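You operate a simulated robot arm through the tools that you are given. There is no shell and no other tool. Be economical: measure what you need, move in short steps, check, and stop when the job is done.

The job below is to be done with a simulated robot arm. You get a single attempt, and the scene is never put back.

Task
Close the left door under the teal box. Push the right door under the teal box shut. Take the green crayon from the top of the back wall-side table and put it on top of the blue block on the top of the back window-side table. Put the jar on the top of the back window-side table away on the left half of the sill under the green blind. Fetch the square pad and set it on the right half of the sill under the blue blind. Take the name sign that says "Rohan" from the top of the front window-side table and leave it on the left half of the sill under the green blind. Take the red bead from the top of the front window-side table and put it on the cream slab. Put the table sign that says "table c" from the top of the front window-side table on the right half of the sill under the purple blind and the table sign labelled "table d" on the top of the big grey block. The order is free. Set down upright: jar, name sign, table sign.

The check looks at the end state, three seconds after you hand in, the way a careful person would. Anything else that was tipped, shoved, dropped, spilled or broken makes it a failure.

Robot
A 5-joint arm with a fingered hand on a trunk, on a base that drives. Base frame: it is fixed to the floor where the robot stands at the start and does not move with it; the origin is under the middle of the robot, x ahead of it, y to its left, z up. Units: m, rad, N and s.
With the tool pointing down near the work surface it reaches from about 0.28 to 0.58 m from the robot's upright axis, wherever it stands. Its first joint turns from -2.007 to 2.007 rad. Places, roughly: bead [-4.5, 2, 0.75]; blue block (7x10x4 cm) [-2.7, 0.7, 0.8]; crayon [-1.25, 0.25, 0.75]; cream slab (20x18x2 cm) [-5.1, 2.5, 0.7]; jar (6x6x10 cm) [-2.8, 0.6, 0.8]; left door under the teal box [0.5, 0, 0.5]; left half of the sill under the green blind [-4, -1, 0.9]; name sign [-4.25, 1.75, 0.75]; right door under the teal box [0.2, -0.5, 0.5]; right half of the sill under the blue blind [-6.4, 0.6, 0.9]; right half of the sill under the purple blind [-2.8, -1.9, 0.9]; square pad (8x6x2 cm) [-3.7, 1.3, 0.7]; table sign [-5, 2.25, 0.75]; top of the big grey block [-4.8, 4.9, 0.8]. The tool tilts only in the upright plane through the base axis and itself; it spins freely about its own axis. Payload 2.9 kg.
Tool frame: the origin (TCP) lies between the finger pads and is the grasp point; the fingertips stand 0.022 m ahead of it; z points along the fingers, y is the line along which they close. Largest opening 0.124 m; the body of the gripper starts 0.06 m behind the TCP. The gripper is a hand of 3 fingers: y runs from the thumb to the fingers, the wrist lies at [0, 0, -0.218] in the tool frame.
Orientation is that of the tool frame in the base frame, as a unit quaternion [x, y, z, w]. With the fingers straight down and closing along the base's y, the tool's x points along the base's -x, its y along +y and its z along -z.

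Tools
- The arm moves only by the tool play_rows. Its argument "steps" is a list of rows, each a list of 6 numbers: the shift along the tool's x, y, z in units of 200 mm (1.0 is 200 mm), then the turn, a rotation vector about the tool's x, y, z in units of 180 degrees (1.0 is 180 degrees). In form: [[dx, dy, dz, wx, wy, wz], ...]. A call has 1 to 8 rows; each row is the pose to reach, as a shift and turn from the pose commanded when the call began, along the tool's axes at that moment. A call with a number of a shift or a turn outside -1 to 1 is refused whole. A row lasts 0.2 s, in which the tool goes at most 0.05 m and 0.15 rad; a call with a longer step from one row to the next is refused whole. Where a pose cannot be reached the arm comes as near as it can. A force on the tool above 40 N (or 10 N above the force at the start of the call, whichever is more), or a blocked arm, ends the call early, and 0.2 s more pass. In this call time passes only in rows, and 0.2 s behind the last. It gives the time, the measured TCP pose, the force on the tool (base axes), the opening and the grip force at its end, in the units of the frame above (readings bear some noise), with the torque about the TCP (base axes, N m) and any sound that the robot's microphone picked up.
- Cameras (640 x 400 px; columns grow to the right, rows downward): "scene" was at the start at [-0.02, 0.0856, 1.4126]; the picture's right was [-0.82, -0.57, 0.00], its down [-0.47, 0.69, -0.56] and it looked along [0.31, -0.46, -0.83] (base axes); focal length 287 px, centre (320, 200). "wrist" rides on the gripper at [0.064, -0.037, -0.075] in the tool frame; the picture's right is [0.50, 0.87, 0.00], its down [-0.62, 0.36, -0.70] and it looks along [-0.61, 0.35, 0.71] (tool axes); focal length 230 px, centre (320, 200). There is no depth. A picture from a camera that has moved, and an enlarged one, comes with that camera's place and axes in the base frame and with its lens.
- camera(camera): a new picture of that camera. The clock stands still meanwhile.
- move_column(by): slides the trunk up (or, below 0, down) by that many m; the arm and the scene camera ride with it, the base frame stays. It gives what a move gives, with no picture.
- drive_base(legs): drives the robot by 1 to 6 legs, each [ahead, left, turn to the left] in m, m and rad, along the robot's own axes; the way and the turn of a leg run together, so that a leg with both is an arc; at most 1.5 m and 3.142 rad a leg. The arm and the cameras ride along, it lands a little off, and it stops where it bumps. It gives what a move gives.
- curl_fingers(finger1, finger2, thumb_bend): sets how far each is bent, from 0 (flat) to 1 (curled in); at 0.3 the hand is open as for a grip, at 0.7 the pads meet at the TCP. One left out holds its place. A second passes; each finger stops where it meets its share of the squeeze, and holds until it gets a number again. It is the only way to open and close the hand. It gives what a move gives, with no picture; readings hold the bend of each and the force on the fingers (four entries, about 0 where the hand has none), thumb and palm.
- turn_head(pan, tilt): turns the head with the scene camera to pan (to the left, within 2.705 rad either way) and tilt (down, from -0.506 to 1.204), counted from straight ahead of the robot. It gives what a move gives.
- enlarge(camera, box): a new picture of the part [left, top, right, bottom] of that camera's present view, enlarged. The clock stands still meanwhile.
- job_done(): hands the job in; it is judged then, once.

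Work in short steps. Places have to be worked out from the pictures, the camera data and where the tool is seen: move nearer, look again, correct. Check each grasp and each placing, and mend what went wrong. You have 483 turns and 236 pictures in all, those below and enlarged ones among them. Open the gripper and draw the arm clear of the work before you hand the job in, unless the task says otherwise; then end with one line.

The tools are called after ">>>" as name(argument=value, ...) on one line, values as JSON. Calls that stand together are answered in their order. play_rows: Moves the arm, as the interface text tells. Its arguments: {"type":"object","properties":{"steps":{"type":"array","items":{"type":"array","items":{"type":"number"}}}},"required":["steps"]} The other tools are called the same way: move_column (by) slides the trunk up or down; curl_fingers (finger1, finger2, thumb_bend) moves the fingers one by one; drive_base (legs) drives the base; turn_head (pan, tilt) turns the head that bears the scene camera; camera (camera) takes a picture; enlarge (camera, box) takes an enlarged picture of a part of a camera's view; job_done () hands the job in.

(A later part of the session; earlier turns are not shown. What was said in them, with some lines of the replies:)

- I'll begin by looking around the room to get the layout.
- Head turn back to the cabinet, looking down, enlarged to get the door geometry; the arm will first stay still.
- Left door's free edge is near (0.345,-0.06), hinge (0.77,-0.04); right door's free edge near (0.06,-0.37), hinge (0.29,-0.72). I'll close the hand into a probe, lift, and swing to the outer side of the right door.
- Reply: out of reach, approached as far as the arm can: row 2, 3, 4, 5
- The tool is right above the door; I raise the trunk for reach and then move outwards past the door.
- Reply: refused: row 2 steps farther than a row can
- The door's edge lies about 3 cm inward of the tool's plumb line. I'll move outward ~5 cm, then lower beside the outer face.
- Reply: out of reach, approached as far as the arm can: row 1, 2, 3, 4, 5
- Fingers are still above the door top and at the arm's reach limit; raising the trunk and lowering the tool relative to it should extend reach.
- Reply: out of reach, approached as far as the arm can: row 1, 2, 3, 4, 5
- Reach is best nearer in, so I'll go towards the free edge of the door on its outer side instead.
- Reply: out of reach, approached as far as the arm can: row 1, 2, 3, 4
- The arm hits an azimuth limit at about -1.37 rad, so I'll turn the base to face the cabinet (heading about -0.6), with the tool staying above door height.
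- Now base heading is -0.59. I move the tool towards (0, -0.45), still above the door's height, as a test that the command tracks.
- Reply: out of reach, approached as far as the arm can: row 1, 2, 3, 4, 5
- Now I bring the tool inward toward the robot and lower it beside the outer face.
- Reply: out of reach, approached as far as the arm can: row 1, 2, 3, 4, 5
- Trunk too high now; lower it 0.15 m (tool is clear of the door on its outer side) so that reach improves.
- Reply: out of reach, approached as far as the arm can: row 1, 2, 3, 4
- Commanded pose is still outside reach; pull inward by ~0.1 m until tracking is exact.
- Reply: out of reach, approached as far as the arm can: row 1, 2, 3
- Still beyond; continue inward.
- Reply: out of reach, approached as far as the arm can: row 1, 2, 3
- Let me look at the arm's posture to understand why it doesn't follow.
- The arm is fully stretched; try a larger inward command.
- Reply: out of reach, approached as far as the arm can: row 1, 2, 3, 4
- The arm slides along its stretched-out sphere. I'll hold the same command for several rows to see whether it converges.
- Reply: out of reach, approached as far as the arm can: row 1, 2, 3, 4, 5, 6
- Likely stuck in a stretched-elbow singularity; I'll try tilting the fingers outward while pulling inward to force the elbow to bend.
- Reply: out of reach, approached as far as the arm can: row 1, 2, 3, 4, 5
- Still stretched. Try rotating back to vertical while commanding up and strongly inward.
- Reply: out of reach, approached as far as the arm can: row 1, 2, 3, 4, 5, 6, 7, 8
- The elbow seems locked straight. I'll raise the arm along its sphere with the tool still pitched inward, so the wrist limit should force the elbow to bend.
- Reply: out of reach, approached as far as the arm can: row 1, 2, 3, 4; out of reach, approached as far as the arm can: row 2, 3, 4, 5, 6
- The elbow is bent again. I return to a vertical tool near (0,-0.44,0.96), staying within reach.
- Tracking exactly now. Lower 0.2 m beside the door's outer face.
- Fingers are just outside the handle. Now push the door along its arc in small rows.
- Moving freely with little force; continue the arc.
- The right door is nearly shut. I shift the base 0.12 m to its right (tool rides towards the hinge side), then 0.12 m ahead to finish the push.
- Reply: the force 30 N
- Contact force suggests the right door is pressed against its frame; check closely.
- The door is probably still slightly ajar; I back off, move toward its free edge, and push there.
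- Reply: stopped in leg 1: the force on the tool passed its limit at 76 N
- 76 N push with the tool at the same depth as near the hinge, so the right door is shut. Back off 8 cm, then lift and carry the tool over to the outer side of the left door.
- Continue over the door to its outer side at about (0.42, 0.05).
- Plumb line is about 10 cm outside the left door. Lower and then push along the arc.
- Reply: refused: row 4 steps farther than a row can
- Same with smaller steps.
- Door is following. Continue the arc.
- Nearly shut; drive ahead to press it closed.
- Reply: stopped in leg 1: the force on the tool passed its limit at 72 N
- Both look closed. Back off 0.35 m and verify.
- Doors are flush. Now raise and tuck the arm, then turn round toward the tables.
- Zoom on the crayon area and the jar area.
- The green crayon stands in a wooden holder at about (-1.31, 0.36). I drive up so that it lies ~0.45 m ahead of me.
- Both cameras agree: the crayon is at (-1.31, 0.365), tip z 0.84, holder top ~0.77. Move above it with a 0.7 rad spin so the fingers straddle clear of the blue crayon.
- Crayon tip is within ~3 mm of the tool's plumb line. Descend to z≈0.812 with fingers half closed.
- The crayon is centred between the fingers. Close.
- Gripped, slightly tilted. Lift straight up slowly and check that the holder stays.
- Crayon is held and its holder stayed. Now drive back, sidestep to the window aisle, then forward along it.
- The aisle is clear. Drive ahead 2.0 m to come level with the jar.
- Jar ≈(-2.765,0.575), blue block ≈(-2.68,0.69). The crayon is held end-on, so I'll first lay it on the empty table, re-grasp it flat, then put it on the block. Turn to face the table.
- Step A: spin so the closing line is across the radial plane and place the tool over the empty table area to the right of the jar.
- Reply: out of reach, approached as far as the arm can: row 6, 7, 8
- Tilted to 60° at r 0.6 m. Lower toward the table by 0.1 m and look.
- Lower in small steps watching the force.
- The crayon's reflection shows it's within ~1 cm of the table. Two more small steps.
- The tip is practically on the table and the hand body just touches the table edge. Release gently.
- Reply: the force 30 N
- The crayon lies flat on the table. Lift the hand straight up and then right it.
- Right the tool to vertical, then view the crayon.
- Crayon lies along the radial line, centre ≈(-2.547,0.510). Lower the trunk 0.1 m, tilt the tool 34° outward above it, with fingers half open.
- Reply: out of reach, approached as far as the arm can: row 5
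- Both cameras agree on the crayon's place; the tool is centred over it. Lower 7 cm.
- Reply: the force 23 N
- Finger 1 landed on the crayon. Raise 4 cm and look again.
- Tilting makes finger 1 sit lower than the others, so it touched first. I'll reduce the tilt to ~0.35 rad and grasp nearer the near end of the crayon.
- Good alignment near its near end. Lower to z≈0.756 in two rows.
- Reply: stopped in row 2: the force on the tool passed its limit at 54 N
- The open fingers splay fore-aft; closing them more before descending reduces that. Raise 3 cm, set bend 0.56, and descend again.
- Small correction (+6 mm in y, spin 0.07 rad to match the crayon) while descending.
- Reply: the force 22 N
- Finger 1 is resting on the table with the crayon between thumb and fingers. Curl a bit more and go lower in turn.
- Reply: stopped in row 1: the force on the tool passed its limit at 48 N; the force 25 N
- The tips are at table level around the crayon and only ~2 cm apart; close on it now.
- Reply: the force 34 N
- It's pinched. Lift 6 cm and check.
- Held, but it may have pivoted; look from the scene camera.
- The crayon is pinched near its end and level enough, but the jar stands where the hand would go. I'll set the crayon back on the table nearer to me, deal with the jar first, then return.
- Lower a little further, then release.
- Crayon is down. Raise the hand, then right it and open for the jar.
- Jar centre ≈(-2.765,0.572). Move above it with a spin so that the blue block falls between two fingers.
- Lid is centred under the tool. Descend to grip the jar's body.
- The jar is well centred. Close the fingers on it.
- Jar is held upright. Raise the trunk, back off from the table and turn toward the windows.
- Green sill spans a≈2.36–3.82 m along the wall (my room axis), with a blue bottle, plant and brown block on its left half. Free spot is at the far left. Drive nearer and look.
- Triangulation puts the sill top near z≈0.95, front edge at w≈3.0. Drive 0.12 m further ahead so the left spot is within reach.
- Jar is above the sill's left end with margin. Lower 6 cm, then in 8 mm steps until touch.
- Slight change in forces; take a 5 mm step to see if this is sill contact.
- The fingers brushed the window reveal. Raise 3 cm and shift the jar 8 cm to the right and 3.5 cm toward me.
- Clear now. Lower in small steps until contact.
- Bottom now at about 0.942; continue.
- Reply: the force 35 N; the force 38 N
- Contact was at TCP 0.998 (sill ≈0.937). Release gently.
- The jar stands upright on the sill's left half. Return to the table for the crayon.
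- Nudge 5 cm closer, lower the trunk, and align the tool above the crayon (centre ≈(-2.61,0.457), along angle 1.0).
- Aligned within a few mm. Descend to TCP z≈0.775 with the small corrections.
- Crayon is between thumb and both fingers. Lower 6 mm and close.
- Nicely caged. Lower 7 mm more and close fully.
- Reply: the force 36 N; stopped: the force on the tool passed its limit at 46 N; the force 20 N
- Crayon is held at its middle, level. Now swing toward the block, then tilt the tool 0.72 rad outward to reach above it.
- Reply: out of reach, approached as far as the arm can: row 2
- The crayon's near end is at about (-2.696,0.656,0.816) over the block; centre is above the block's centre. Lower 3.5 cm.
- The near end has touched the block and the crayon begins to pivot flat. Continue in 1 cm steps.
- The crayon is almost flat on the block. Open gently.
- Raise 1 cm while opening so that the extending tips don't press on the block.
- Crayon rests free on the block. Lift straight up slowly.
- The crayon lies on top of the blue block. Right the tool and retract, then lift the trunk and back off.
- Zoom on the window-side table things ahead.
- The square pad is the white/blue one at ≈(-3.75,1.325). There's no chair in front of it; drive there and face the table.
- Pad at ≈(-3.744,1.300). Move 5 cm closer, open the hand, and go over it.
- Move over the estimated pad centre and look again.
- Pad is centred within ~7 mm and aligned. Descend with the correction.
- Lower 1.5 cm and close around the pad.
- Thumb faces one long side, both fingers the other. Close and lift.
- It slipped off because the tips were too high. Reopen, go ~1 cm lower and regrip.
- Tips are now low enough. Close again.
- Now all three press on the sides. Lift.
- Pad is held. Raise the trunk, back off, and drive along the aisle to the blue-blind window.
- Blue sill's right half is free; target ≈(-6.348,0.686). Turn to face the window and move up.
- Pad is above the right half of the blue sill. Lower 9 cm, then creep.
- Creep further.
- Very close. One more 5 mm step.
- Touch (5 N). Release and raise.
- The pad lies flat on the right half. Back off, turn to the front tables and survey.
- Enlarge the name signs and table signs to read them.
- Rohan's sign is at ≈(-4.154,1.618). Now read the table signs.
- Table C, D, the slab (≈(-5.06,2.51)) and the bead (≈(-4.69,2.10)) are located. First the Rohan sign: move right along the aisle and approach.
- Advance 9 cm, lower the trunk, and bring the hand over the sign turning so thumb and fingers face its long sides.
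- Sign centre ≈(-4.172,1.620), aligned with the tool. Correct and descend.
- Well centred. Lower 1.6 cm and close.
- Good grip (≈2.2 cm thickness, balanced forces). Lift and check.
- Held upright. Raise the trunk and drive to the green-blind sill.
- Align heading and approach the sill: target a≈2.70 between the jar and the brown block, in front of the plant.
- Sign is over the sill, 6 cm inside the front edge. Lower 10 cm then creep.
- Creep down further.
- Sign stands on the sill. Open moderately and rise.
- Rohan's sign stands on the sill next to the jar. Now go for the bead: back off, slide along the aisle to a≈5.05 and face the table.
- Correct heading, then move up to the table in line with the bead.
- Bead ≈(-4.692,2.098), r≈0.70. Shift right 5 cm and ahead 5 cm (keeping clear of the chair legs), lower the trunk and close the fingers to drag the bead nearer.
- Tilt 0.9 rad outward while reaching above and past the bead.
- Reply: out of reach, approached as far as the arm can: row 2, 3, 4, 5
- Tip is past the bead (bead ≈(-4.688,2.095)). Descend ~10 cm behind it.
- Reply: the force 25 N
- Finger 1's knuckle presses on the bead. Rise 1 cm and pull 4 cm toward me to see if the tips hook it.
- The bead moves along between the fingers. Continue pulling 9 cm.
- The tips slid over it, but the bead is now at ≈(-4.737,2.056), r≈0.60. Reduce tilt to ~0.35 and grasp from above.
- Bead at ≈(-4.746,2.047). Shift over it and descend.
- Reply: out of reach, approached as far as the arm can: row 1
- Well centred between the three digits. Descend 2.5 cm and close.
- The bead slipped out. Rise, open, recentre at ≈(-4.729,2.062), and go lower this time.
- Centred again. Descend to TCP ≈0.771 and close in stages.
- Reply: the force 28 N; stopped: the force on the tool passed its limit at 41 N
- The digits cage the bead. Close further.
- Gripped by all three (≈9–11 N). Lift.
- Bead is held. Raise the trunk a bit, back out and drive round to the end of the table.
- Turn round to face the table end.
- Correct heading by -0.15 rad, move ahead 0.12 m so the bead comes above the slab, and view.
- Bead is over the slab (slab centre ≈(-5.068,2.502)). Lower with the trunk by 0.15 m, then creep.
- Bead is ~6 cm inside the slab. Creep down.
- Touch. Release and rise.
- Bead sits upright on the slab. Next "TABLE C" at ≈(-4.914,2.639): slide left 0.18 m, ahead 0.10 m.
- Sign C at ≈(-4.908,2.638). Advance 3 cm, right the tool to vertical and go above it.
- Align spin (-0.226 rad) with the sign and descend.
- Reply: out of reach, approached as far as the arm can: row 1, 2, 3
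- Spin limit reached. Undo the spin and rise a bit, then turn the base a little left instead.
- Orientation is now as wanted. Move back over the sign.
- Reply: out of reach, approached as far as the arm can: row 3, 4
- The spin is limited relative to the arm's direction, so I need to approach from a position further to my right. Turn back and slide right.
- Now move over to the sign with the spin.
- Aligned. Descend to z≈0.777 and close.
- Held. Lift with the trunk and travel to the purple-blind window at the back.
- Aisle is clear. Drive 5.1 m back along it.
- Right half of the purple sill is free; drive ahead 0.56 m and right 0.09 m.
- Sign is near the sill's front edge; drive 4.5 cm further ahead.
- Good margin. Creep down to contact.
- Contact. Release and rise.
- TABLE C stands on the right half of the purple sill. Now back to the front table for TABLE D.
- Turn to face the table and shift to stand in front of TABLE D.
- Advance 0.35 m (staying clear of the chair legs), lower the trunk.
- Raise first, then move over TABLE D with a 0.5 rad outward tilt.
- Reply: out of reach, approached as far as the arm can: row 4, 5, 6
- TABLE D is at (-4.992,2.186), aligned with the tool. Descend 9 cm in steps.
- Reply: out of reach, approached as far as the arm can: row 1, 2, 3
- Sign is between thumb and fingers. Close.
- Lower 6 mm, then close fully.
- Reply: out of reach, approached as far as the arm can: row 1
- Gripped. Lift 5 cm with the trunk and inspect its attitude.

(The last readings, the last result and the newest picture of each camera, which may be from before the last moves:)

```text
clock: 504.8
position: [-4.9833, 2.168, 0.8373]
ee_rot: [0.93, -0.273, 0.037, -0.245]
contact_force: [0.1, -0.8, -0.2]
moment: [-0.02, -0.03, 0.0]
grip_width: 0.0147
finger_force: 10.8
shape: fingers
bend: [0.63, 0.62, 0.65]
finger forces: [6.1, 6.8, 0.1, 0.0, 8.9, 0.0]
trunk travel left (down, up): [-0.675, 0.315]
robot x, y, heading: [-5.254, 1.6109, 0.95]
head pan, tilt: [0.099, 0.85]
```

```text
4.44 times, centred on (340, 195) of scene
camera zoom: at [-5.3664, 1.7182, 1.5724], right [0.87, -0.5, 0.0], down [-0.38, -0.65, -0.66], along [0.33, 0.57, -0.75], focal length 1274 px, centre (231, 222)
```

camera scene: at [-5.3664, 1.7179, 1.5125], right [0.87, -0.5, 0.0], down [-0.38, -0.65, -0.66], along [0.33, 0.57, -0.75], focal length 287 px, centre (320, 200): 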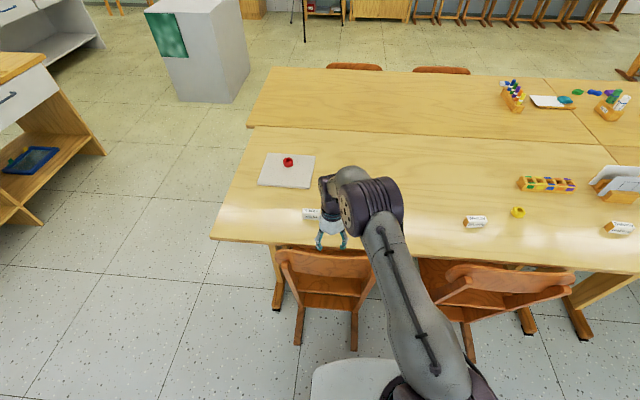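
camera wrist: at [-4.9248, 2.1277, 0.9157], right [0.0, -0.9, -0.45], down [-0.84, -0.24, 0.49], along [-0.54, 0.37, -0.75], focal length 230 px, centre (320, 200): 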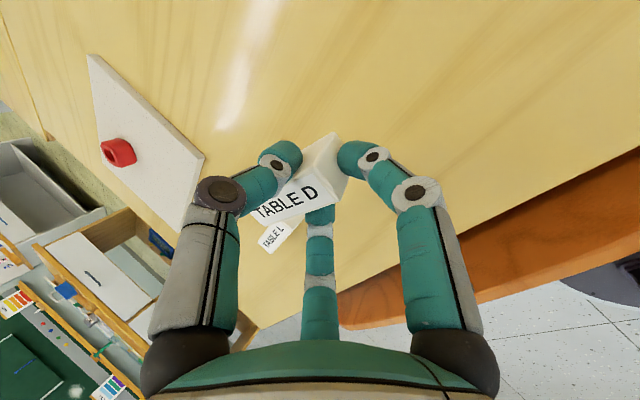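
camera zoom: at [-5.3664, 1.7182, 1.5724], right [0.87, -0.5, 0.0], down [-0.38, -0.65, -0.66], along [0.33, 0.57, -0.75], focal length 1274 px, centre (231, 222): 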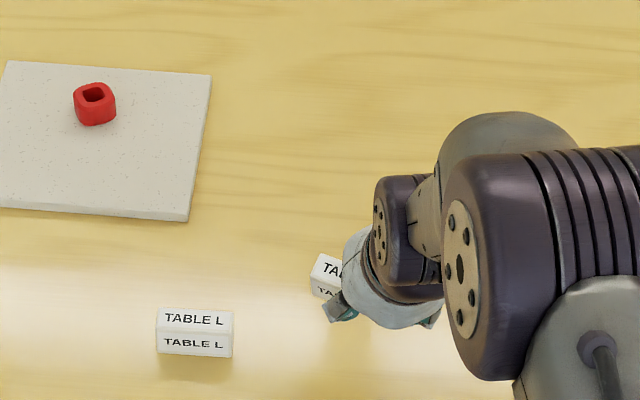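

Sign D is lifted and looks upright (with the tool tilted). Keep that tilt; travel round the table end toward the grey block.

>>> move_column(by=0.15)

>>> drive_base(legs=[[-0.35, 0, 0], [0, 0, 1.57], [1.2, 0, 0], [0, 0, -1.57], [1.2, 0, 0]])

>>> turn_head(pan=0.0, tilt=0.5)

>>> camera(camera="scene")

```text
clock: 506.5
position: [-4.9823, 2.1672, 0.9878]
ee_rot: [0.93, -0.273, 0.038, -0.245]
contact_force: [-0.1, -0.9, -0.1]
moment: [-0.01, -0.01, 0.03]
grip_width: 0.0149
finger_force: 10.1
shape: fingers
bend: [0.63, 0.62, 0.65]
finger forces: [6.0, 6.8, 0.0, 0.0, 8.9, 0.0]
trunk travel left (down, up): [-0.825, 0.165]
robot x, y, heading: [-5.2513, 1.6149, 0.949]
head pan, tilt: [0.099, 0.85]
```

```text
clock: 527.9
position: [-5.5403, 3.58, 0.9869]
ee_rot: [0.935, -0.252, 0.031, -0.246]
contact_force: [0.2, -0.3, -0.2]
moment: [-0.02, 0.03, -0.03]
grip_width: 0.014
finger_force: 9.6
shape: fingers
bend: [0.63, 0.62, 0.65]
finger forces: [5.4, 6.2, 0.0, 0.0, 8.5, 0.0]
trunk travel left (down, up): [-0.825, 0.165]
robot x, y, heading: [-5.7813, 3.0161, 0.994]
head pan, tilt: [0.099, 0.85]
```

```text
clock: 528.7
position: [-5.5393, 3.58, 0.987]
ee_rot: [0.935, -0.251, 0.032, -0.246]
contact_force: [-0.1, -0.3, -0.6]
moment: [0.0, 0.0, -0.04]
grip_width: 0.0138
finger_force: 10.0
shape: fingers
bend: [0.63, 0.62, 0.65]
finger forces: [5.5, 6.2, 0.0, 0.0, 8.5, 0.1]
trunk travel left (down, up): [-0.825, 0.165]
robot x, y, heading: [-5.7837, 3.0153, 0.995]
head pan, tilt: [0.0, 0.499]
```

```text
49 pictures are left
camera scene: at [-5.8877, 3.1194, 1.7523], right [0.84, -0.54, 0.0], down [-0.26, -0.4, -0.88], along [0.48, 0.74, -0.48], focal length 287 px, centre (320, 200)
```

scene: 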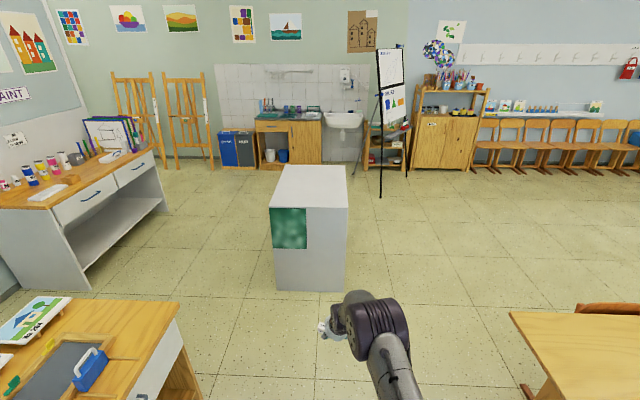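

Grey block's top spans a≈6.48–6.99, near edge w≈-0.83. Drive ahead 1.0 m and 0.13 m left, then check.

>>> drive_base(legs=[[0, 0, -0.03], [1.0, 0.13, 0]])

>>> turn_head(pan=0.1, tilt=0.8)

>>> camera(camera="scene")

>>> camera(camera="wrist")

```text
clock: 534.3
position: [-5.0739, 4.4719, 0.9863]
ee_rot: [0.933, -0.262, 0.034, -0.246]
contact_force: [-0.2, 0.7, -0.4]
moment: [-0.02, -0.02, 0.02]
grip_width: 0.0138
finger_force: 10.0
shape: fingers
bend: [0.63, 0.62, 0.65]
finger forces: [5.4, 6.2, 0.0, 0.1, 8.6, 0.1]
trunk travel left (down, up): [-0.825, 0.165]
robot x, y, heading: [-5.3271, 3.9139, 0.969]
head pan, tilt: [0.0, 0.499]
```

```text
clock: 535.1
position: [-5.0735, 4.4713, 0.9866]
ee_rot: [0.933, -0.261, 0.033, -0.246]
contact_force: [0.5, 0.0, 0.1]
moment: [0.05, -0.04, 0.02]
grip_width: 0.0138
finger_force: 10.1
shape: fingers
bend: [0.63, 0.62, 0.65]
finger forces: [5.4, 6.1, 0.0, 0.1, 8.4, 0.1]
trunk travel left (down, up): [-0.825, 0.165]
robot x, y, heading: [-5.3309, 3.9125, 0.967]
head pan, tilt: [0.099, 0.799]
```

```text
48 pictures are left
camera scene: at [-5.4445, 4.0147, 1.7265], right [0.88, -0.48, 0.0], down [-0.34, -0.63, -0.7], along [0.33, 0.61, -0.72], focal length 287 px, centre (320, 200)
```

scene: 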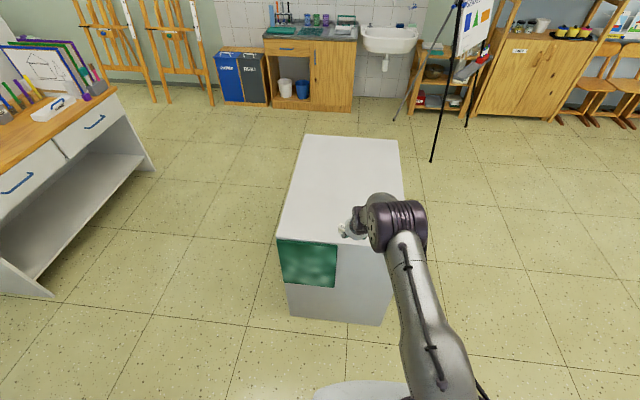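

```text
47 pictures are left
camera wrist: at [-5.0144, 4.4329, 1.0658], right [0.02, -0.9, -0.45], down [-0.83, -0.26, 0.49], along [-0.55, 0.36, -0.75], focal length 230 px, centre (320, 200)
```

wrist: 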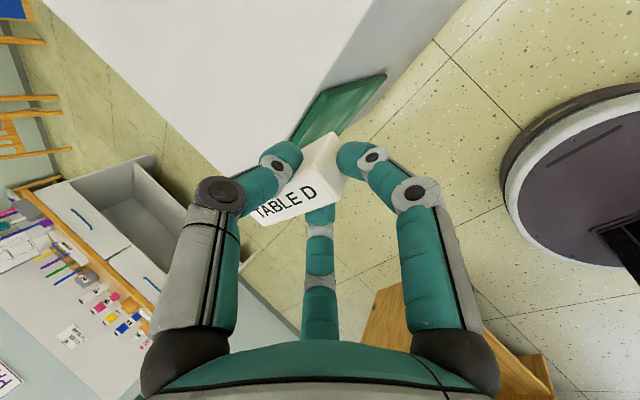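

Sign bottom (~0.94) is above the block's top (~0.85). Move 0.19 m ahead.

>>> drive_base(legs=[[0.19, 0, 0]])

>>> camera(camera="wrist")

>>> camera(camera="scene")

```text
clock: 536.6
position: [-4.9659, 4.6228, 0.9867]
ee_rot: [0.932, -0.265, 0.034, -0.245]
contact_force: [0.0, 0.4, -0.5]
moment: [-0.02, 0.0, 0.01]
grip_width: 0.0142
finger_force: 10.4
shape: fingers
bend: [0.63, 0.62, 0.65]
finger forces: [5.4, 6.2, 0.1, 0.0, 8.5, 0.0]
trunk travel left (down, up): [-0.825, 0.165]
robot x, y, heading: [-5.2296, 4.0632, 0.968]
head pan, tilt: [0.099, 0.799]
```

```text
46 pictures are left
camera wrist: at [-4.9067, 4.5837, 1.0657], right [0.02, -0.9, -0.45], down [-0.84, -0.26, 0.49], along [-0.55, 0.36, -0.75], focal length 230 px, centre (320, 200)
```

wrist: 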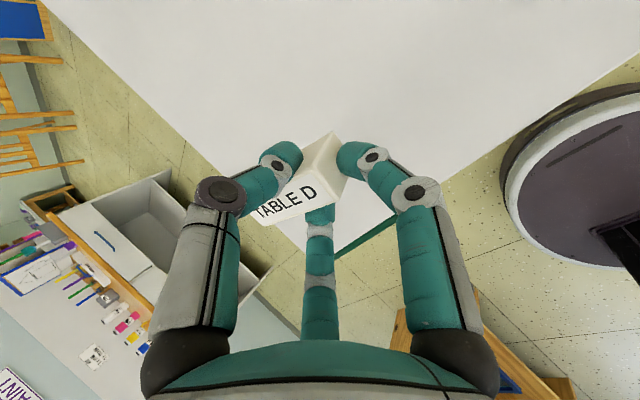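

```text
45 pictures are left
camera scene: at [-5.3393, 4.1681, 1.7264], right [0.88, -0.48, 0.0], down [-0.35, -0.63, -0.7], along [0.34, 0.61, -0.72], focal length 287 px, centre (320, 200)
```

scene: 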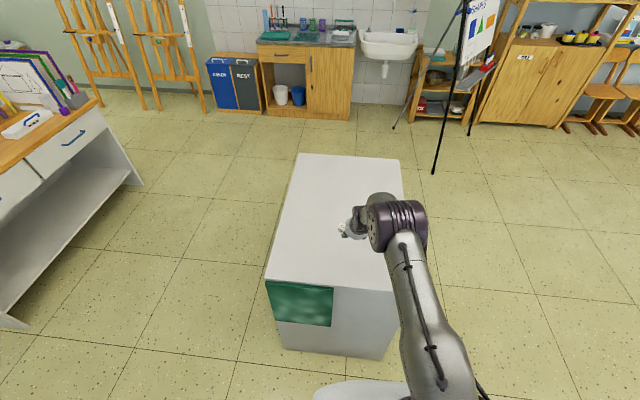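

The sign is well over the block. Lower the trunk 9 cm, then creep.

>>> move_column(by=-0.09)

>>> enlarge(camera="wrist", box=[200, 90, 440, 240])

>>> enlarge(camera="scene", box=[280, 180, 420, 270])

```text
clock: 537.9
position: [-4.9655, 4.621, 0.8975]
ee_rot: [0.932, -0.265, 0.035, -0.246]
contact_force: [-0.3, 0.4, -0.1]
moment: [0.01, 0.02, 0.01]
grip_width: 0.014
finger_force: 9.6
shape: fingers
bend: [0.63, 0.62, 0.65]
finger forces: [5.5, 6.2, 0.0, 0.0, 8.6, 0.0]
trunk travel left (down, up): [-0.735, 0.255]
robot x, y, heading: [-5.2255, 4.0631, 0.967]
head pan, tilt: [0.099, 0.799]
```

```text
2.67 times, centred on (320, 165) of wrist
camera zoom: at [-4.9068, 4.5835, 0.9758], right [0.02, -0.9, -0.45], down [-0.84, -0.26, 0.49], along [-0.55, 0.36, -0.75], focal length 614 px, centre (320, 293)
```

zoom: 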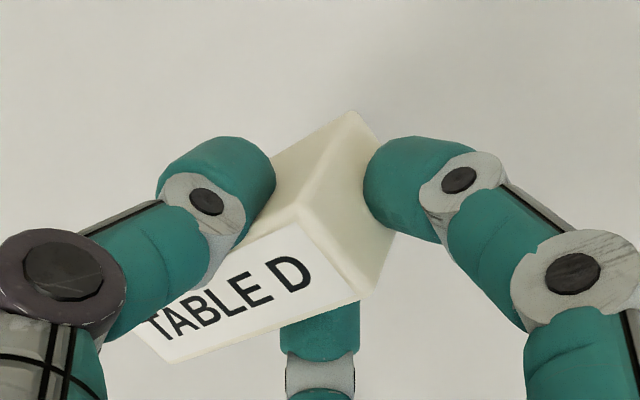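

```text
4.44 times, centred on (350, 225) of scene
camera zoom: at [-5.3394, 4.1677, 1.6365], right [0.88, -0.48, 0.0], down [-0.35, -0.63, -0.7], along [0.34, 0.61, -0.72], focal length 1274 px, centre (187, 89)
```

zoom: 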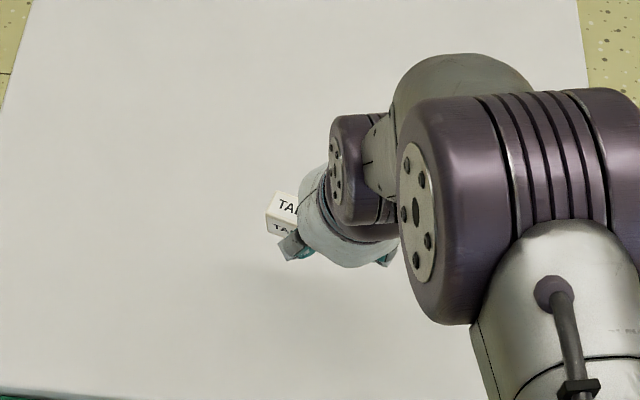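

The sign may have tilted a few degrees lengthwise in the grip; it will settle as it touches. Lower 2.5 cm, then creep.

>>> play_rows(steps=[[0.004, 0.03, 0.055, 0, 0, 0], [0.008, 0.06, 0.11, 0, 0, 0]])

>>> play_rows(steps=[[0.002, 0.014, 0.026, 0, 0, 0]])

```text
clock: 538.5
position: [-4.9676, 4.6227, 0.8739]
ee_rot: [0.932, -0.264, 0.034, -0.246]
contact_force: [0.2, -1.1, -0.5]
moment: [0.0, 0.01, -0.01]
grip_width: 0.014
finger_force: 10.3
shape: fingers
bend: [0.63, 0.62, 0.65]
finger forces: [5.3, 6.2, 0.0, 0.1, 8.5, 0.0]
trunk travel left (down, up): [-0.735, 0.255]
robot x, y, heading: [-5.2236, 4.0646, 0.965]
head pan, tilt: [0.099, 0.799]
```

```text
clock: 538.9
position: [-4.9652, 4.6227, 0.8667]
ee_rot: [0.932, -0.265, 0.035, -0.246]
contact_force: [0.1, -0.2, -1.0]
moment: [0.01, 0.0, 0.0]
grip_width: 0.0141
finger_force: 9.8
shape: fingers
bend: [0.63, 0.62, 0.65]
finger forces: [5.3, 6.3, 0.0, 0.0, 8.5, 0.0]
trunk travel left (down, up): [-0.735, 0.255]
robot x, y, heading: [-5.2215, 4.0657, 0.967]
head pan, tilt: [0.099, 0.799]
```

>>> play_rows(steps=[[0.002, 0.014, 0.026, 0, 0, 0]])

>>> enlarge(camera="wrist", box=[200, 60, 440, 240])

```text
clock: 539.3
position: [-4.9666, 4.6232, 0.8603]
ee_rot: [0.932, -0.265, 0.034, -0.246]
contact_force: [-0.5, 0.9, 0.3]
moment: [0.01, 0.0, 0.02]
grip_width: 0.014
finger_force: 10.0
shape: fingers
bend: [0.63, 0.62, 0.65]
finger forces: [5.4, 6.2, 0.0, 0.0, 8.5, 0.0]
trunk travel left (down, up): [-0.735, 0.255]
robot x, y, heading: [-5.2253, 4.0675, 0.965]
head pan, tilt: [0.099, 0.799]
```

```text
2.22 times, centred on (320, 150) of wrist
camera zoom: at [-4.9068, 4.5852, 0.9394], right [0.02, -0.9, -0.45], down [-0.84, -0.26, 0.49], along [-0.55, 0.36, -0.75], focal length 511 px, centre (320, 311)
```

zoom: 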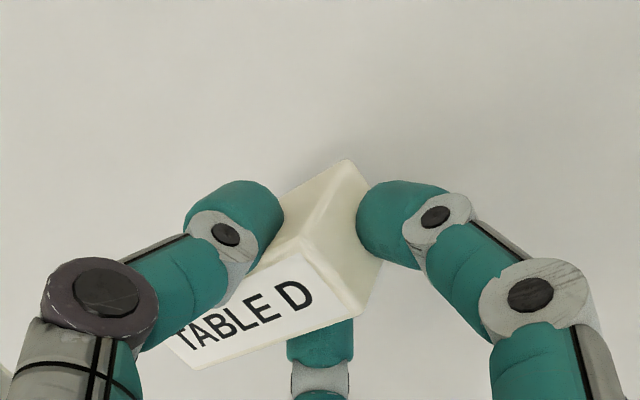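

Keep creeping.

>>> play_rows(steps=[[0.002, 0.014, 0.026, 0, 0, 0]])

>>> play_rows(steps=[[0.001, 0.01, 0.018, 0, 0, 0]])

```text
clock: 539.7
position: [-4.9669, 4.6244, 0.8542]
ee_rot: [0.932, -0.264, 0.034, -0.247]
contact_force: [-0.4, -0.6, 0.3]
moment: [0.0, 0.0, 0.04]
grip_width: 0.0137
finger_force: 10.1
shape: fingers
bend: [0.63, 0.62, 0.65]
finger forces: [5.4, 6.3, 0.1, 0.0, 8.4, 0.0]
trunk travel left (down, up): [-0.735, 0.255]
robot x, y, heading: [-5.2262, 4.0631, 0.967]
head pan, tilt: [0.099, 0.799]
```

```text
clock: 540.1
position: [-4.9673, 4.6225, 0.8492]
ee_rot: [0.932, -0.263, 0.034, -0.246]
contact_force: [0.2, 0.5, -0.1]
moment: [0.03, -0.01, -0.01]
grip_width: 0.0141
finger_force: 9.8
shape: fingers
bend: [0.63, 0.62, 0.65]
finger forces: [5.4, 6.4, 0.0, 0.1, 8.5, 0.1]
trunk travel left (down, up): [-0.735, 0.255]
robot x, y, heading: [-5.2281, 4.0674, 0.968]
head pan, tilt: [0.099, 0.799]
```

>>> play_rows(steps=[[0.001, 0.01, 0.018, 0, 0, 0]])

>>> play_rows(steps=[[0.001, 0.01, 0.018, 0, 0, 0]])

>>> camera(camera="wrist")

```text
clock: 540.5
position: [-4.9661, 4.6238, 0.8458]
ee_rot: [0.932, -0.265, 0.033, -0.246]
contact_force: [-0.3, -0.2, -0.5]
moment: [-0.03, 0.02, 0.0]
grip_width: 0.0139
finger_force: 9.8
shape: fingers
bend: [0.63, 0.62, 0.65]
finger forces: [5.4, 6.3, 0.0, 0.0, 8.6, 0.1]
trunk travel left (down, up): [-0.735, 0.255]
robot x, y, heading: [-5.2239, 4.065, 0.962]
head pan, tilt: [0.099, 0.799]
```

```text
clock: 540.9
position: [-4.9667, 4.6231, 0.8424]
ee_rot: [0.932, -0.265, 0.034, -0.246]
contact_force: [1.0, 0.3, -0.4]
moment: [0.0, -0.01, 0.0]
grip_width: 0.0136
finger_force: 10.1
shape: fingers
bend: [0.63, 0.62, 0.65]
finger forces: [5.2, 6.4, 0.0, 0.1, 8.5, 0.0]
trunk travel left (down, up): [-0.735, 0.255]
robot x, y, heading: [-5.2258, 4.0673, 0.969]
head pan, tilt: [0.099, 0.799]
```

```text
41 pictures are left
camera wrist: at [-4.9069, 4.5846, 0.9212], right [0.02, -0.9, -0.45], down [-0.84, -0.26, 0.49], along [-0.55, 0.36, -0.75], focal length 230 px, centre (320, 200)
```

wrist: 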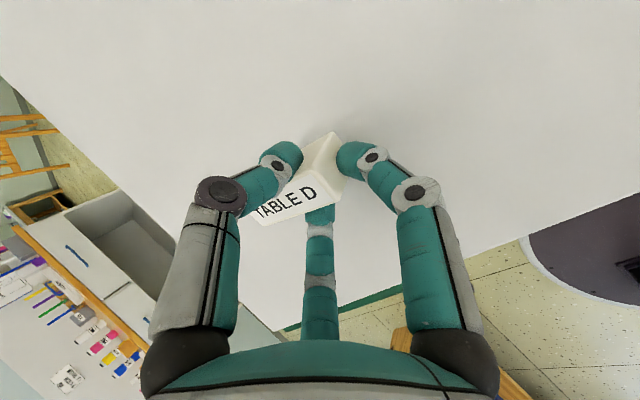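

Still above; shadow is close. Continue.

>>> play_rows(steps=[[0.002, 0.019, 0.035, 0, 0, 0]])

>>> play_rows(steps=[[0.001, 0.01, 0.018, 0, 0, 0]])

```text
clock: 541.3
position: [-4.9656, 4.623, 0.8333]
ee_rot: [0.932, -0.264, 0.035, -0.245]
contact_force: [-0.4, -0.1, -0.1]
moment: [-0.01, -0.01, 0.01]
grip_width: 0.0137
finger_force: 9.7
shape: fingers
bend: [0.63, 0.62, 0.65]
finger forces: [5.2, 6.3, 0.1, 0.0, 8.4, 0.1]
trunk travel left (down, up): [-0.735, 0.255]
robot x, y, heading: [-5.2241, 4.0654, 0.972]
head pan, tilt: [0.099, 0.799]
```

```text
clock: 541.7
position: [-4.9673, 4.6221, 0.8284]
ee_rot: [0.932, -0.265, 0.035, -0.247]
contact_force: [-0.3, 0.1, 0.0]
moment: [-0.02, 0.02, 0.03]
grip_width: 0.0139
finger_force: 9.4
shape: fingers
bend: [0.63, 0.62, 0.65]
finger forces: [5.1, 6.3, 0.0, 0.0, 8.4, 0.1]
trunk travel left (down, up): [-0.735, 0.255]
robot x, y, heading: [-5.2267, 4.0639, 0.967]
head pan, tilt: [0.099, 0.799]
```

>>> play_rows(steps=[[0.002, 0.014, 0.026, 0, 0, 0]])

>>> enlarge(camera="wrist", box=[200, 80, 440, 240])

```text
clock: 542.1
position: [-4.9664, 4.6234, 0.8251]
ee_rot: [0.931, -0.264, 0.035, -0.249]
contact_force: [1.6, 0.6, 7.1]
moment: [0.07, -0.05, 0.0]
grip_width: 0.0138
finger_force: 11.7
shape: fingers
bend: [0.63, 0.62, 0.65]
finger forces: [6.8, 6.3, 0.1, 0.0, 10.4, 0.0]
trunk travel left (down, up): [-0.735, 0.255]
robot x, y, heading: [-5.2233, 4.0629, 0.969]
head pan, tilt: [0.099, 0.799]
```

```text
2.50 times, centred on (320, 160) of wrist
camera zoom: at [-4.9074, 4.5842, 0.9045], right [0.02, -0.89, -0.45], down [-0.84, -0.26, 0.48], along [-0.55, 0.37, -0.75], focal length 575 px, centre (320, 300)
```

zoom: 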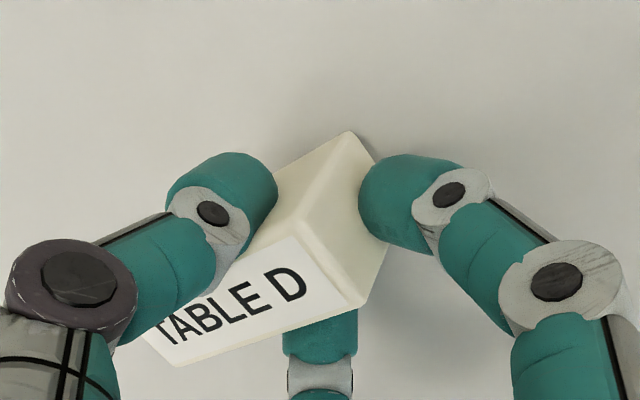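

Contact near the sign's centre line, so it's sitting down evenly. Press 3 mm more and release slowly.

>>> play_rows(steps=[[0.001, 0.007, 0.013, 0, 0, 0]])

>>> curl_fingers(finger1=0.6, finger2=0.6, thumb_bend=0.6)

>>> camera(camera="wrist")

```text
clock: 542.5
position: [-4.9657, 4.6234, 0.8222]
ee_rot: [0.931, -0.265, 0.035, -0.248]
contact_force: [5.8, -0.1, 14.2]
moment: [0.12, -0.09, -0.01]
grip_width: 0.0143
finger_force: 13.5
shape: fingers
bend: [0.63, 0.62, 0.65]
finger forces: [8.6, 6.5, 0.1, 0.1, 11.4, 0.0]
trunk travel left (down, up): [-0.735, 0.255]
robot x, y, heading: [-5.2236, 4.0621, 0.968]
head pan, tilt: [0.099, 0.799]
```

```text
clock: 543.5
position: [-4.9677, 4.6229, 0.8205]
ee_rot: [0.932, -0.264, 0.035, -0.246]
contact_force: [-0.3, -0.5, 1.5]
moment: [-0.02, -0.04, 0.0]
grip_width: 0.02
finger_force: 0.6
shape: fingers
bend: [0.62, 0.6, 0.6]
finger forces: [1.7, 0.1, 0.0, 0.1, 0.1, 0.0]
trunk travel left (down, up): [-0.735, 0.255]
robot x, y, heading: [-5.2247, 4.0651, 0.968]
head pan, tilt: [0.099, 0.799]
```

```text
39 pictures are left
camera wrist: at [-4.9075, 4.5848, 0.8994], right [0.02, -0.9, -0.45], down [-0.84, -0.26, 0.49], along [-0.55, 0.36, -0.75], focal length 230 px, centre (320, 200)
```

wrist: 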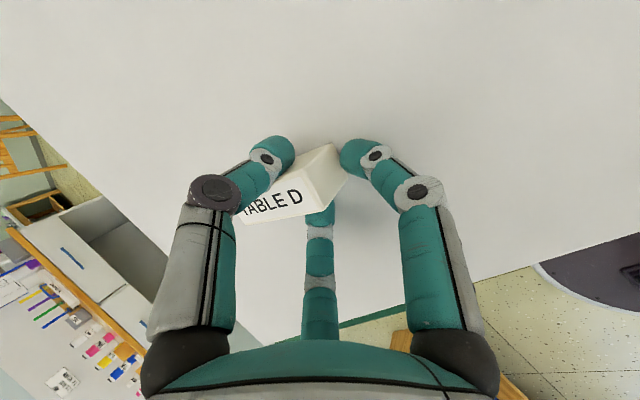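

Open a little more and check from the head camera before withdrawing.

>>> curl_fingers(finger1=0.52, finger2=0.52, thumb_bend=0.52)

>>> camera(camera="wrist")

>>> enlarge(camera="scene", box=[280, 180, 420, 270])

```text
clock: 544.5
position: [-4.9662, 4.6238, 0.8215]
ee_rot: [0.932, -0.264, 0.035, -0.248]
contact_force: [1.0, 4.9, 16.0]
moment: [0.15, 0.08, 0.02]
grip_width: 0.0345
finger_force: 8.1
shape: fingers
bend: [0.58, 0.54, 0.52]
finger forces: [8.3, 8.6, 0.0, 0.0, 0.1, 0.0]
trunk travel left (down, up): [-0.735, 0.255]
robot x, y, heading: [-5.2275, 4.0649, 0.971]
head pan, tilt: [0.099, 0.799]
```

```text
38 pictures are left
camera wrist: at [-4.9074, 4.5845, 0.9011], right [0.02, -0.89, -0.45], down [-0.84, -0.26, 0.48], along [-0.55, 0.37, -0.75], focal length 230 px, centre (320, 200)
```

wrist: 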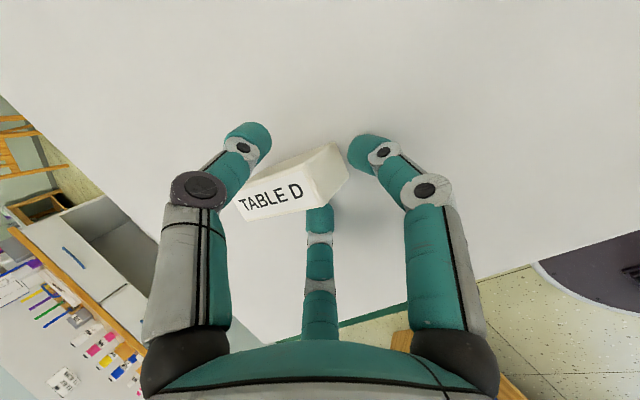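

```text
4.44 times, centred on (350, 225) of scene
camera zoom: at [-5.3403, 4.166, 1.6366], right [0.88, -0.48, 0.0], down [-0.35, -0.63, -0.7], along [0.34, 0.61, -0.72], focal length 1274 px, centre (187, 89)
```

zoom: 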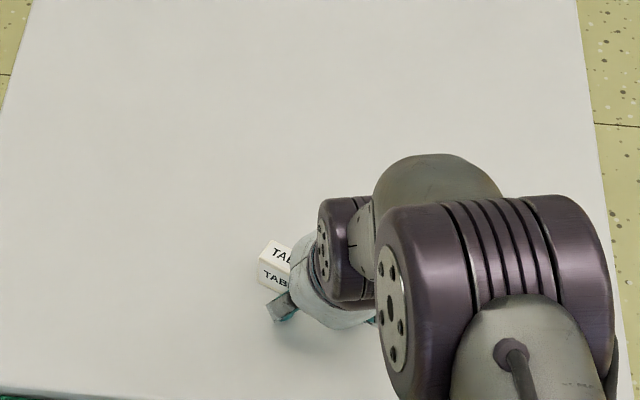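

It stands, with top and front text visible. Lift the hand straight up.

>>> play_rows(steps=[[-0.004, -0.03, -0.055, 0, 0, 0], [-0.013, -0.095, -0.175, 0, 0, 0], [-0.026, -0.19, -0.35, 0, 0, 0], [-0.039, -0.286, -0.53, 0, 0, 0]])

>>> camera(camera="wrist")

>>> enlarge(camera="scene", box=[280, 180, 420, 270])

```text
clock: 545.5
position: [-4.9642, 4.6223, 0.9411]
ee_rot: [0.932, -0.265, 0.035, -0.245]
contact_force: [0.0, -0.2, 1.2]
moment: [0.02, 0.0, 0.03]
grip_width: 0.0436
finger_force: 0.2
shape: fingers
bend: [0.52, 0.52, 0.52]
finger forces: [0.0, 0.0, 0.0, 0.1, 0.1, 0.1]
trunk travel left (down, up): [-0.735, 0.255]
robot x, y, heading: [-5.2258, 4.0641, 0.966]
head pan, tilt: [0.099, 0.799]
```

```text
36 pictures are left
camera wrist: at [-4.9064, 4.5841, 1.02], right [0.02, -0.9, -0.45], down [-0.84, -0.26, 0.49], along [-0.55, 0.36, -0.75], focal length 230 px, centre (320, 200)
```

wrist: 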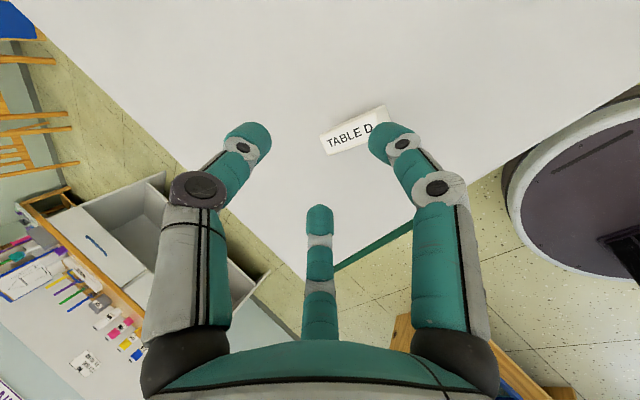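

```text
4.44 times, centred on (350, 225) of scene
camera zoom: at [-5.3398, 4.167, 1.6364], right [0.88, -0.48, 0.0], down [-0.35, -0.63, -0.7], along [0.34, 0.61, -0.72], focal length 1274 px, centre (187, 89)
```

zoom: 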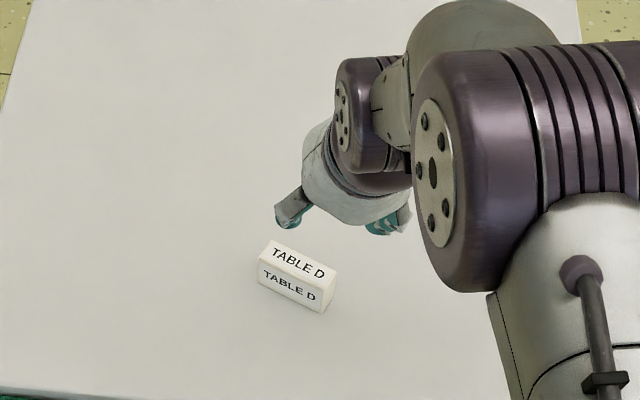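

TABLE D stands upright on the grey block. Back away and take a last overview with zooms of the crayon block and sill.

>>> drive_base(legs=[[-0.45, 0, 0]])

>>> turn_head(pan=-1.5, tilt=0.35)

>>> camera(camera="scene")

```text
clock: 548.2
position: [-5.2231, 4.2494, 0.9398]
ee_rot: [0.931, -0.266, 0.035, -0.246]
contact_force: [-0.3, 0.0, -0.3]
moment: [-0.02, -0.01, -0.01]
grip_width: 0.0437
finger_force: 0.1
shape: fingers
bend: [0.52, 0.52, 0.52]
finger forces: [0.0, 0.0, 0.0, 0.0, 0.0, 0.1]
trunk travel left (down, up): [-0.735, 0.255]
robot x, y, heading: [-5.4831, 3.689, 0.964]
head pan, tilt: [0.099, 0.799]
```

```text
clock: 549.9
position: [-5.2229, 4.2488, 0.9404]
ee_rot: [0.932, -0.266, 0.035, -0.245]
contact_force: [0.0, -0.7, -0.3]
moment: [0.02, 0.03, -0.03]
grip_width: 0.0437
finger_force: 0.0
shape: fingers
bend: [0.52, 0.52, 0.52]
finger forces: [0.0, 0.1, 0.0, 0.1, 0.1, 0.0]
trunk travel left (down, up): [-0.735, 0.255]
robot x, y, heading: [-5.4858, 3.69, 0.97]
head pan, tilt: [-1.499, 0.351]
```

```text
34 pictures are left
camera scene: at [-5.5569, 3.6761, 1.6761], right [-0.51, -0.86, 0.0], down [-0.3, 0.17, -0.94], along [0.81, -0.48, -0.34], focal length 287 px, centre (320, 200)
```

scene: 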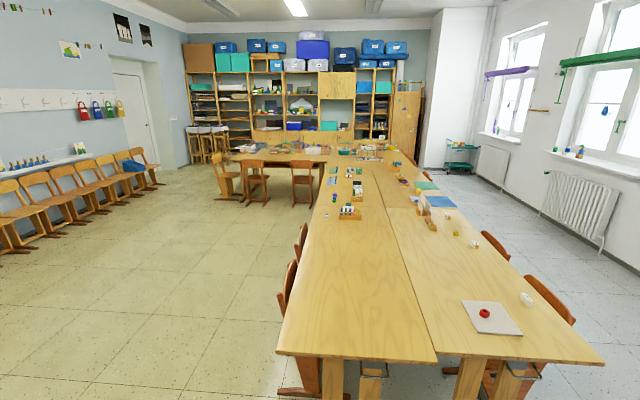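

>>> enlarge(camera="scene", box=[380, 145, 460, 195])

>>> enlarge(camera="scene", box=[470, 100, 630, 200])

>>> enlarge(camera="scene", box=[260, 110, 400, 165])

```text
8.00 times, centred on (420, 170) of scene
camera zoom: at [-5.5569, 3.6761, 1.6761], right [-0.51, -0.86, 0.0], down [-0.3, 0.17, -0.94], along [0.81, -0.48, -0.34], focal length 2293 px, centre (-480, 440)
```

zoom: 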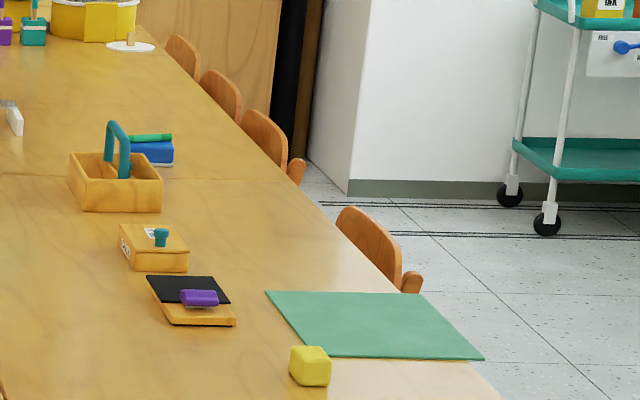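

```text
4.00 times, centred on (550, 150) of scene
camera zoom: at [-5.5569, 3.6761, 1.6761], right [-0.51, -0.86, 0.0], down [-0.3, 0.17, -0.94], along [0.81, -0.48, -0.34], focal length 1146 px, centre (-600, 400)
```

zoom: 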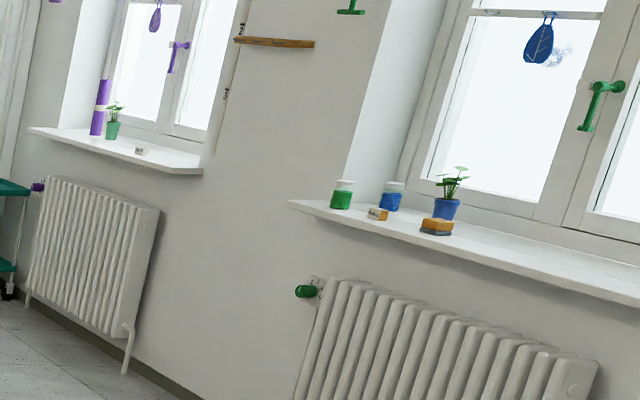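

```text
4.57 times, centred on (330, 138) of scene
camera zoom: at [-5.5569, 3.6761, 1.6761], right [-0.51, -0.86, 0.0], down [-0.3, 0.17, -0.94], along [0.81, -0.48, -0.34], focal length 1310 px, centre (274, 486)
```

zoom: 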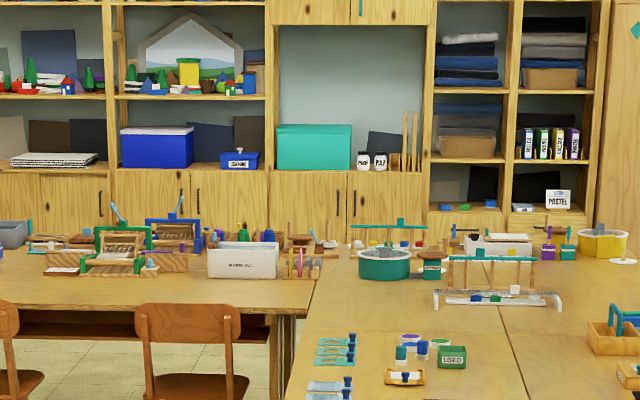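

Everything is in place: crayon on the block, doors flush, jar, signs and pad on their sills, bead on the slab. Open the hand and hand in.

>>> curl_fingers(finger1=0.3, finger2=0.3, thumb_bend=0.3)

>>> job_done()

```text
clock: 550.9
position: [-5.2209, 4.2483, 0.9401]
ee_rot: [0.932, -0.266, 0.036, -0.245]
contact_force: [-0.8, -0.7, -0.2]
moment: [0.01, -0.01, -0.01]
grip_width: 0.1038
finger_force: 0.2
shape: fingers
bend: [0.3, 0.3, 0.3]
finger forces: [0.1, 0.0, 0.1, 0.1, 0.1, 0.0]
trunk travel left (down, up): [-0.735, 0.255]
robot x, y, heading: [-5.4871, 3.6914, 0.962]
head pan, tilt: [-1.499, 0.351]
```

```text
The job is handed in.
```

All nine tasks are done and the job is handed in: both doors are shut, and the crayon, jar, pad, name sign, bead and two table signs are each in their assigned places, with the jar and signs upright.
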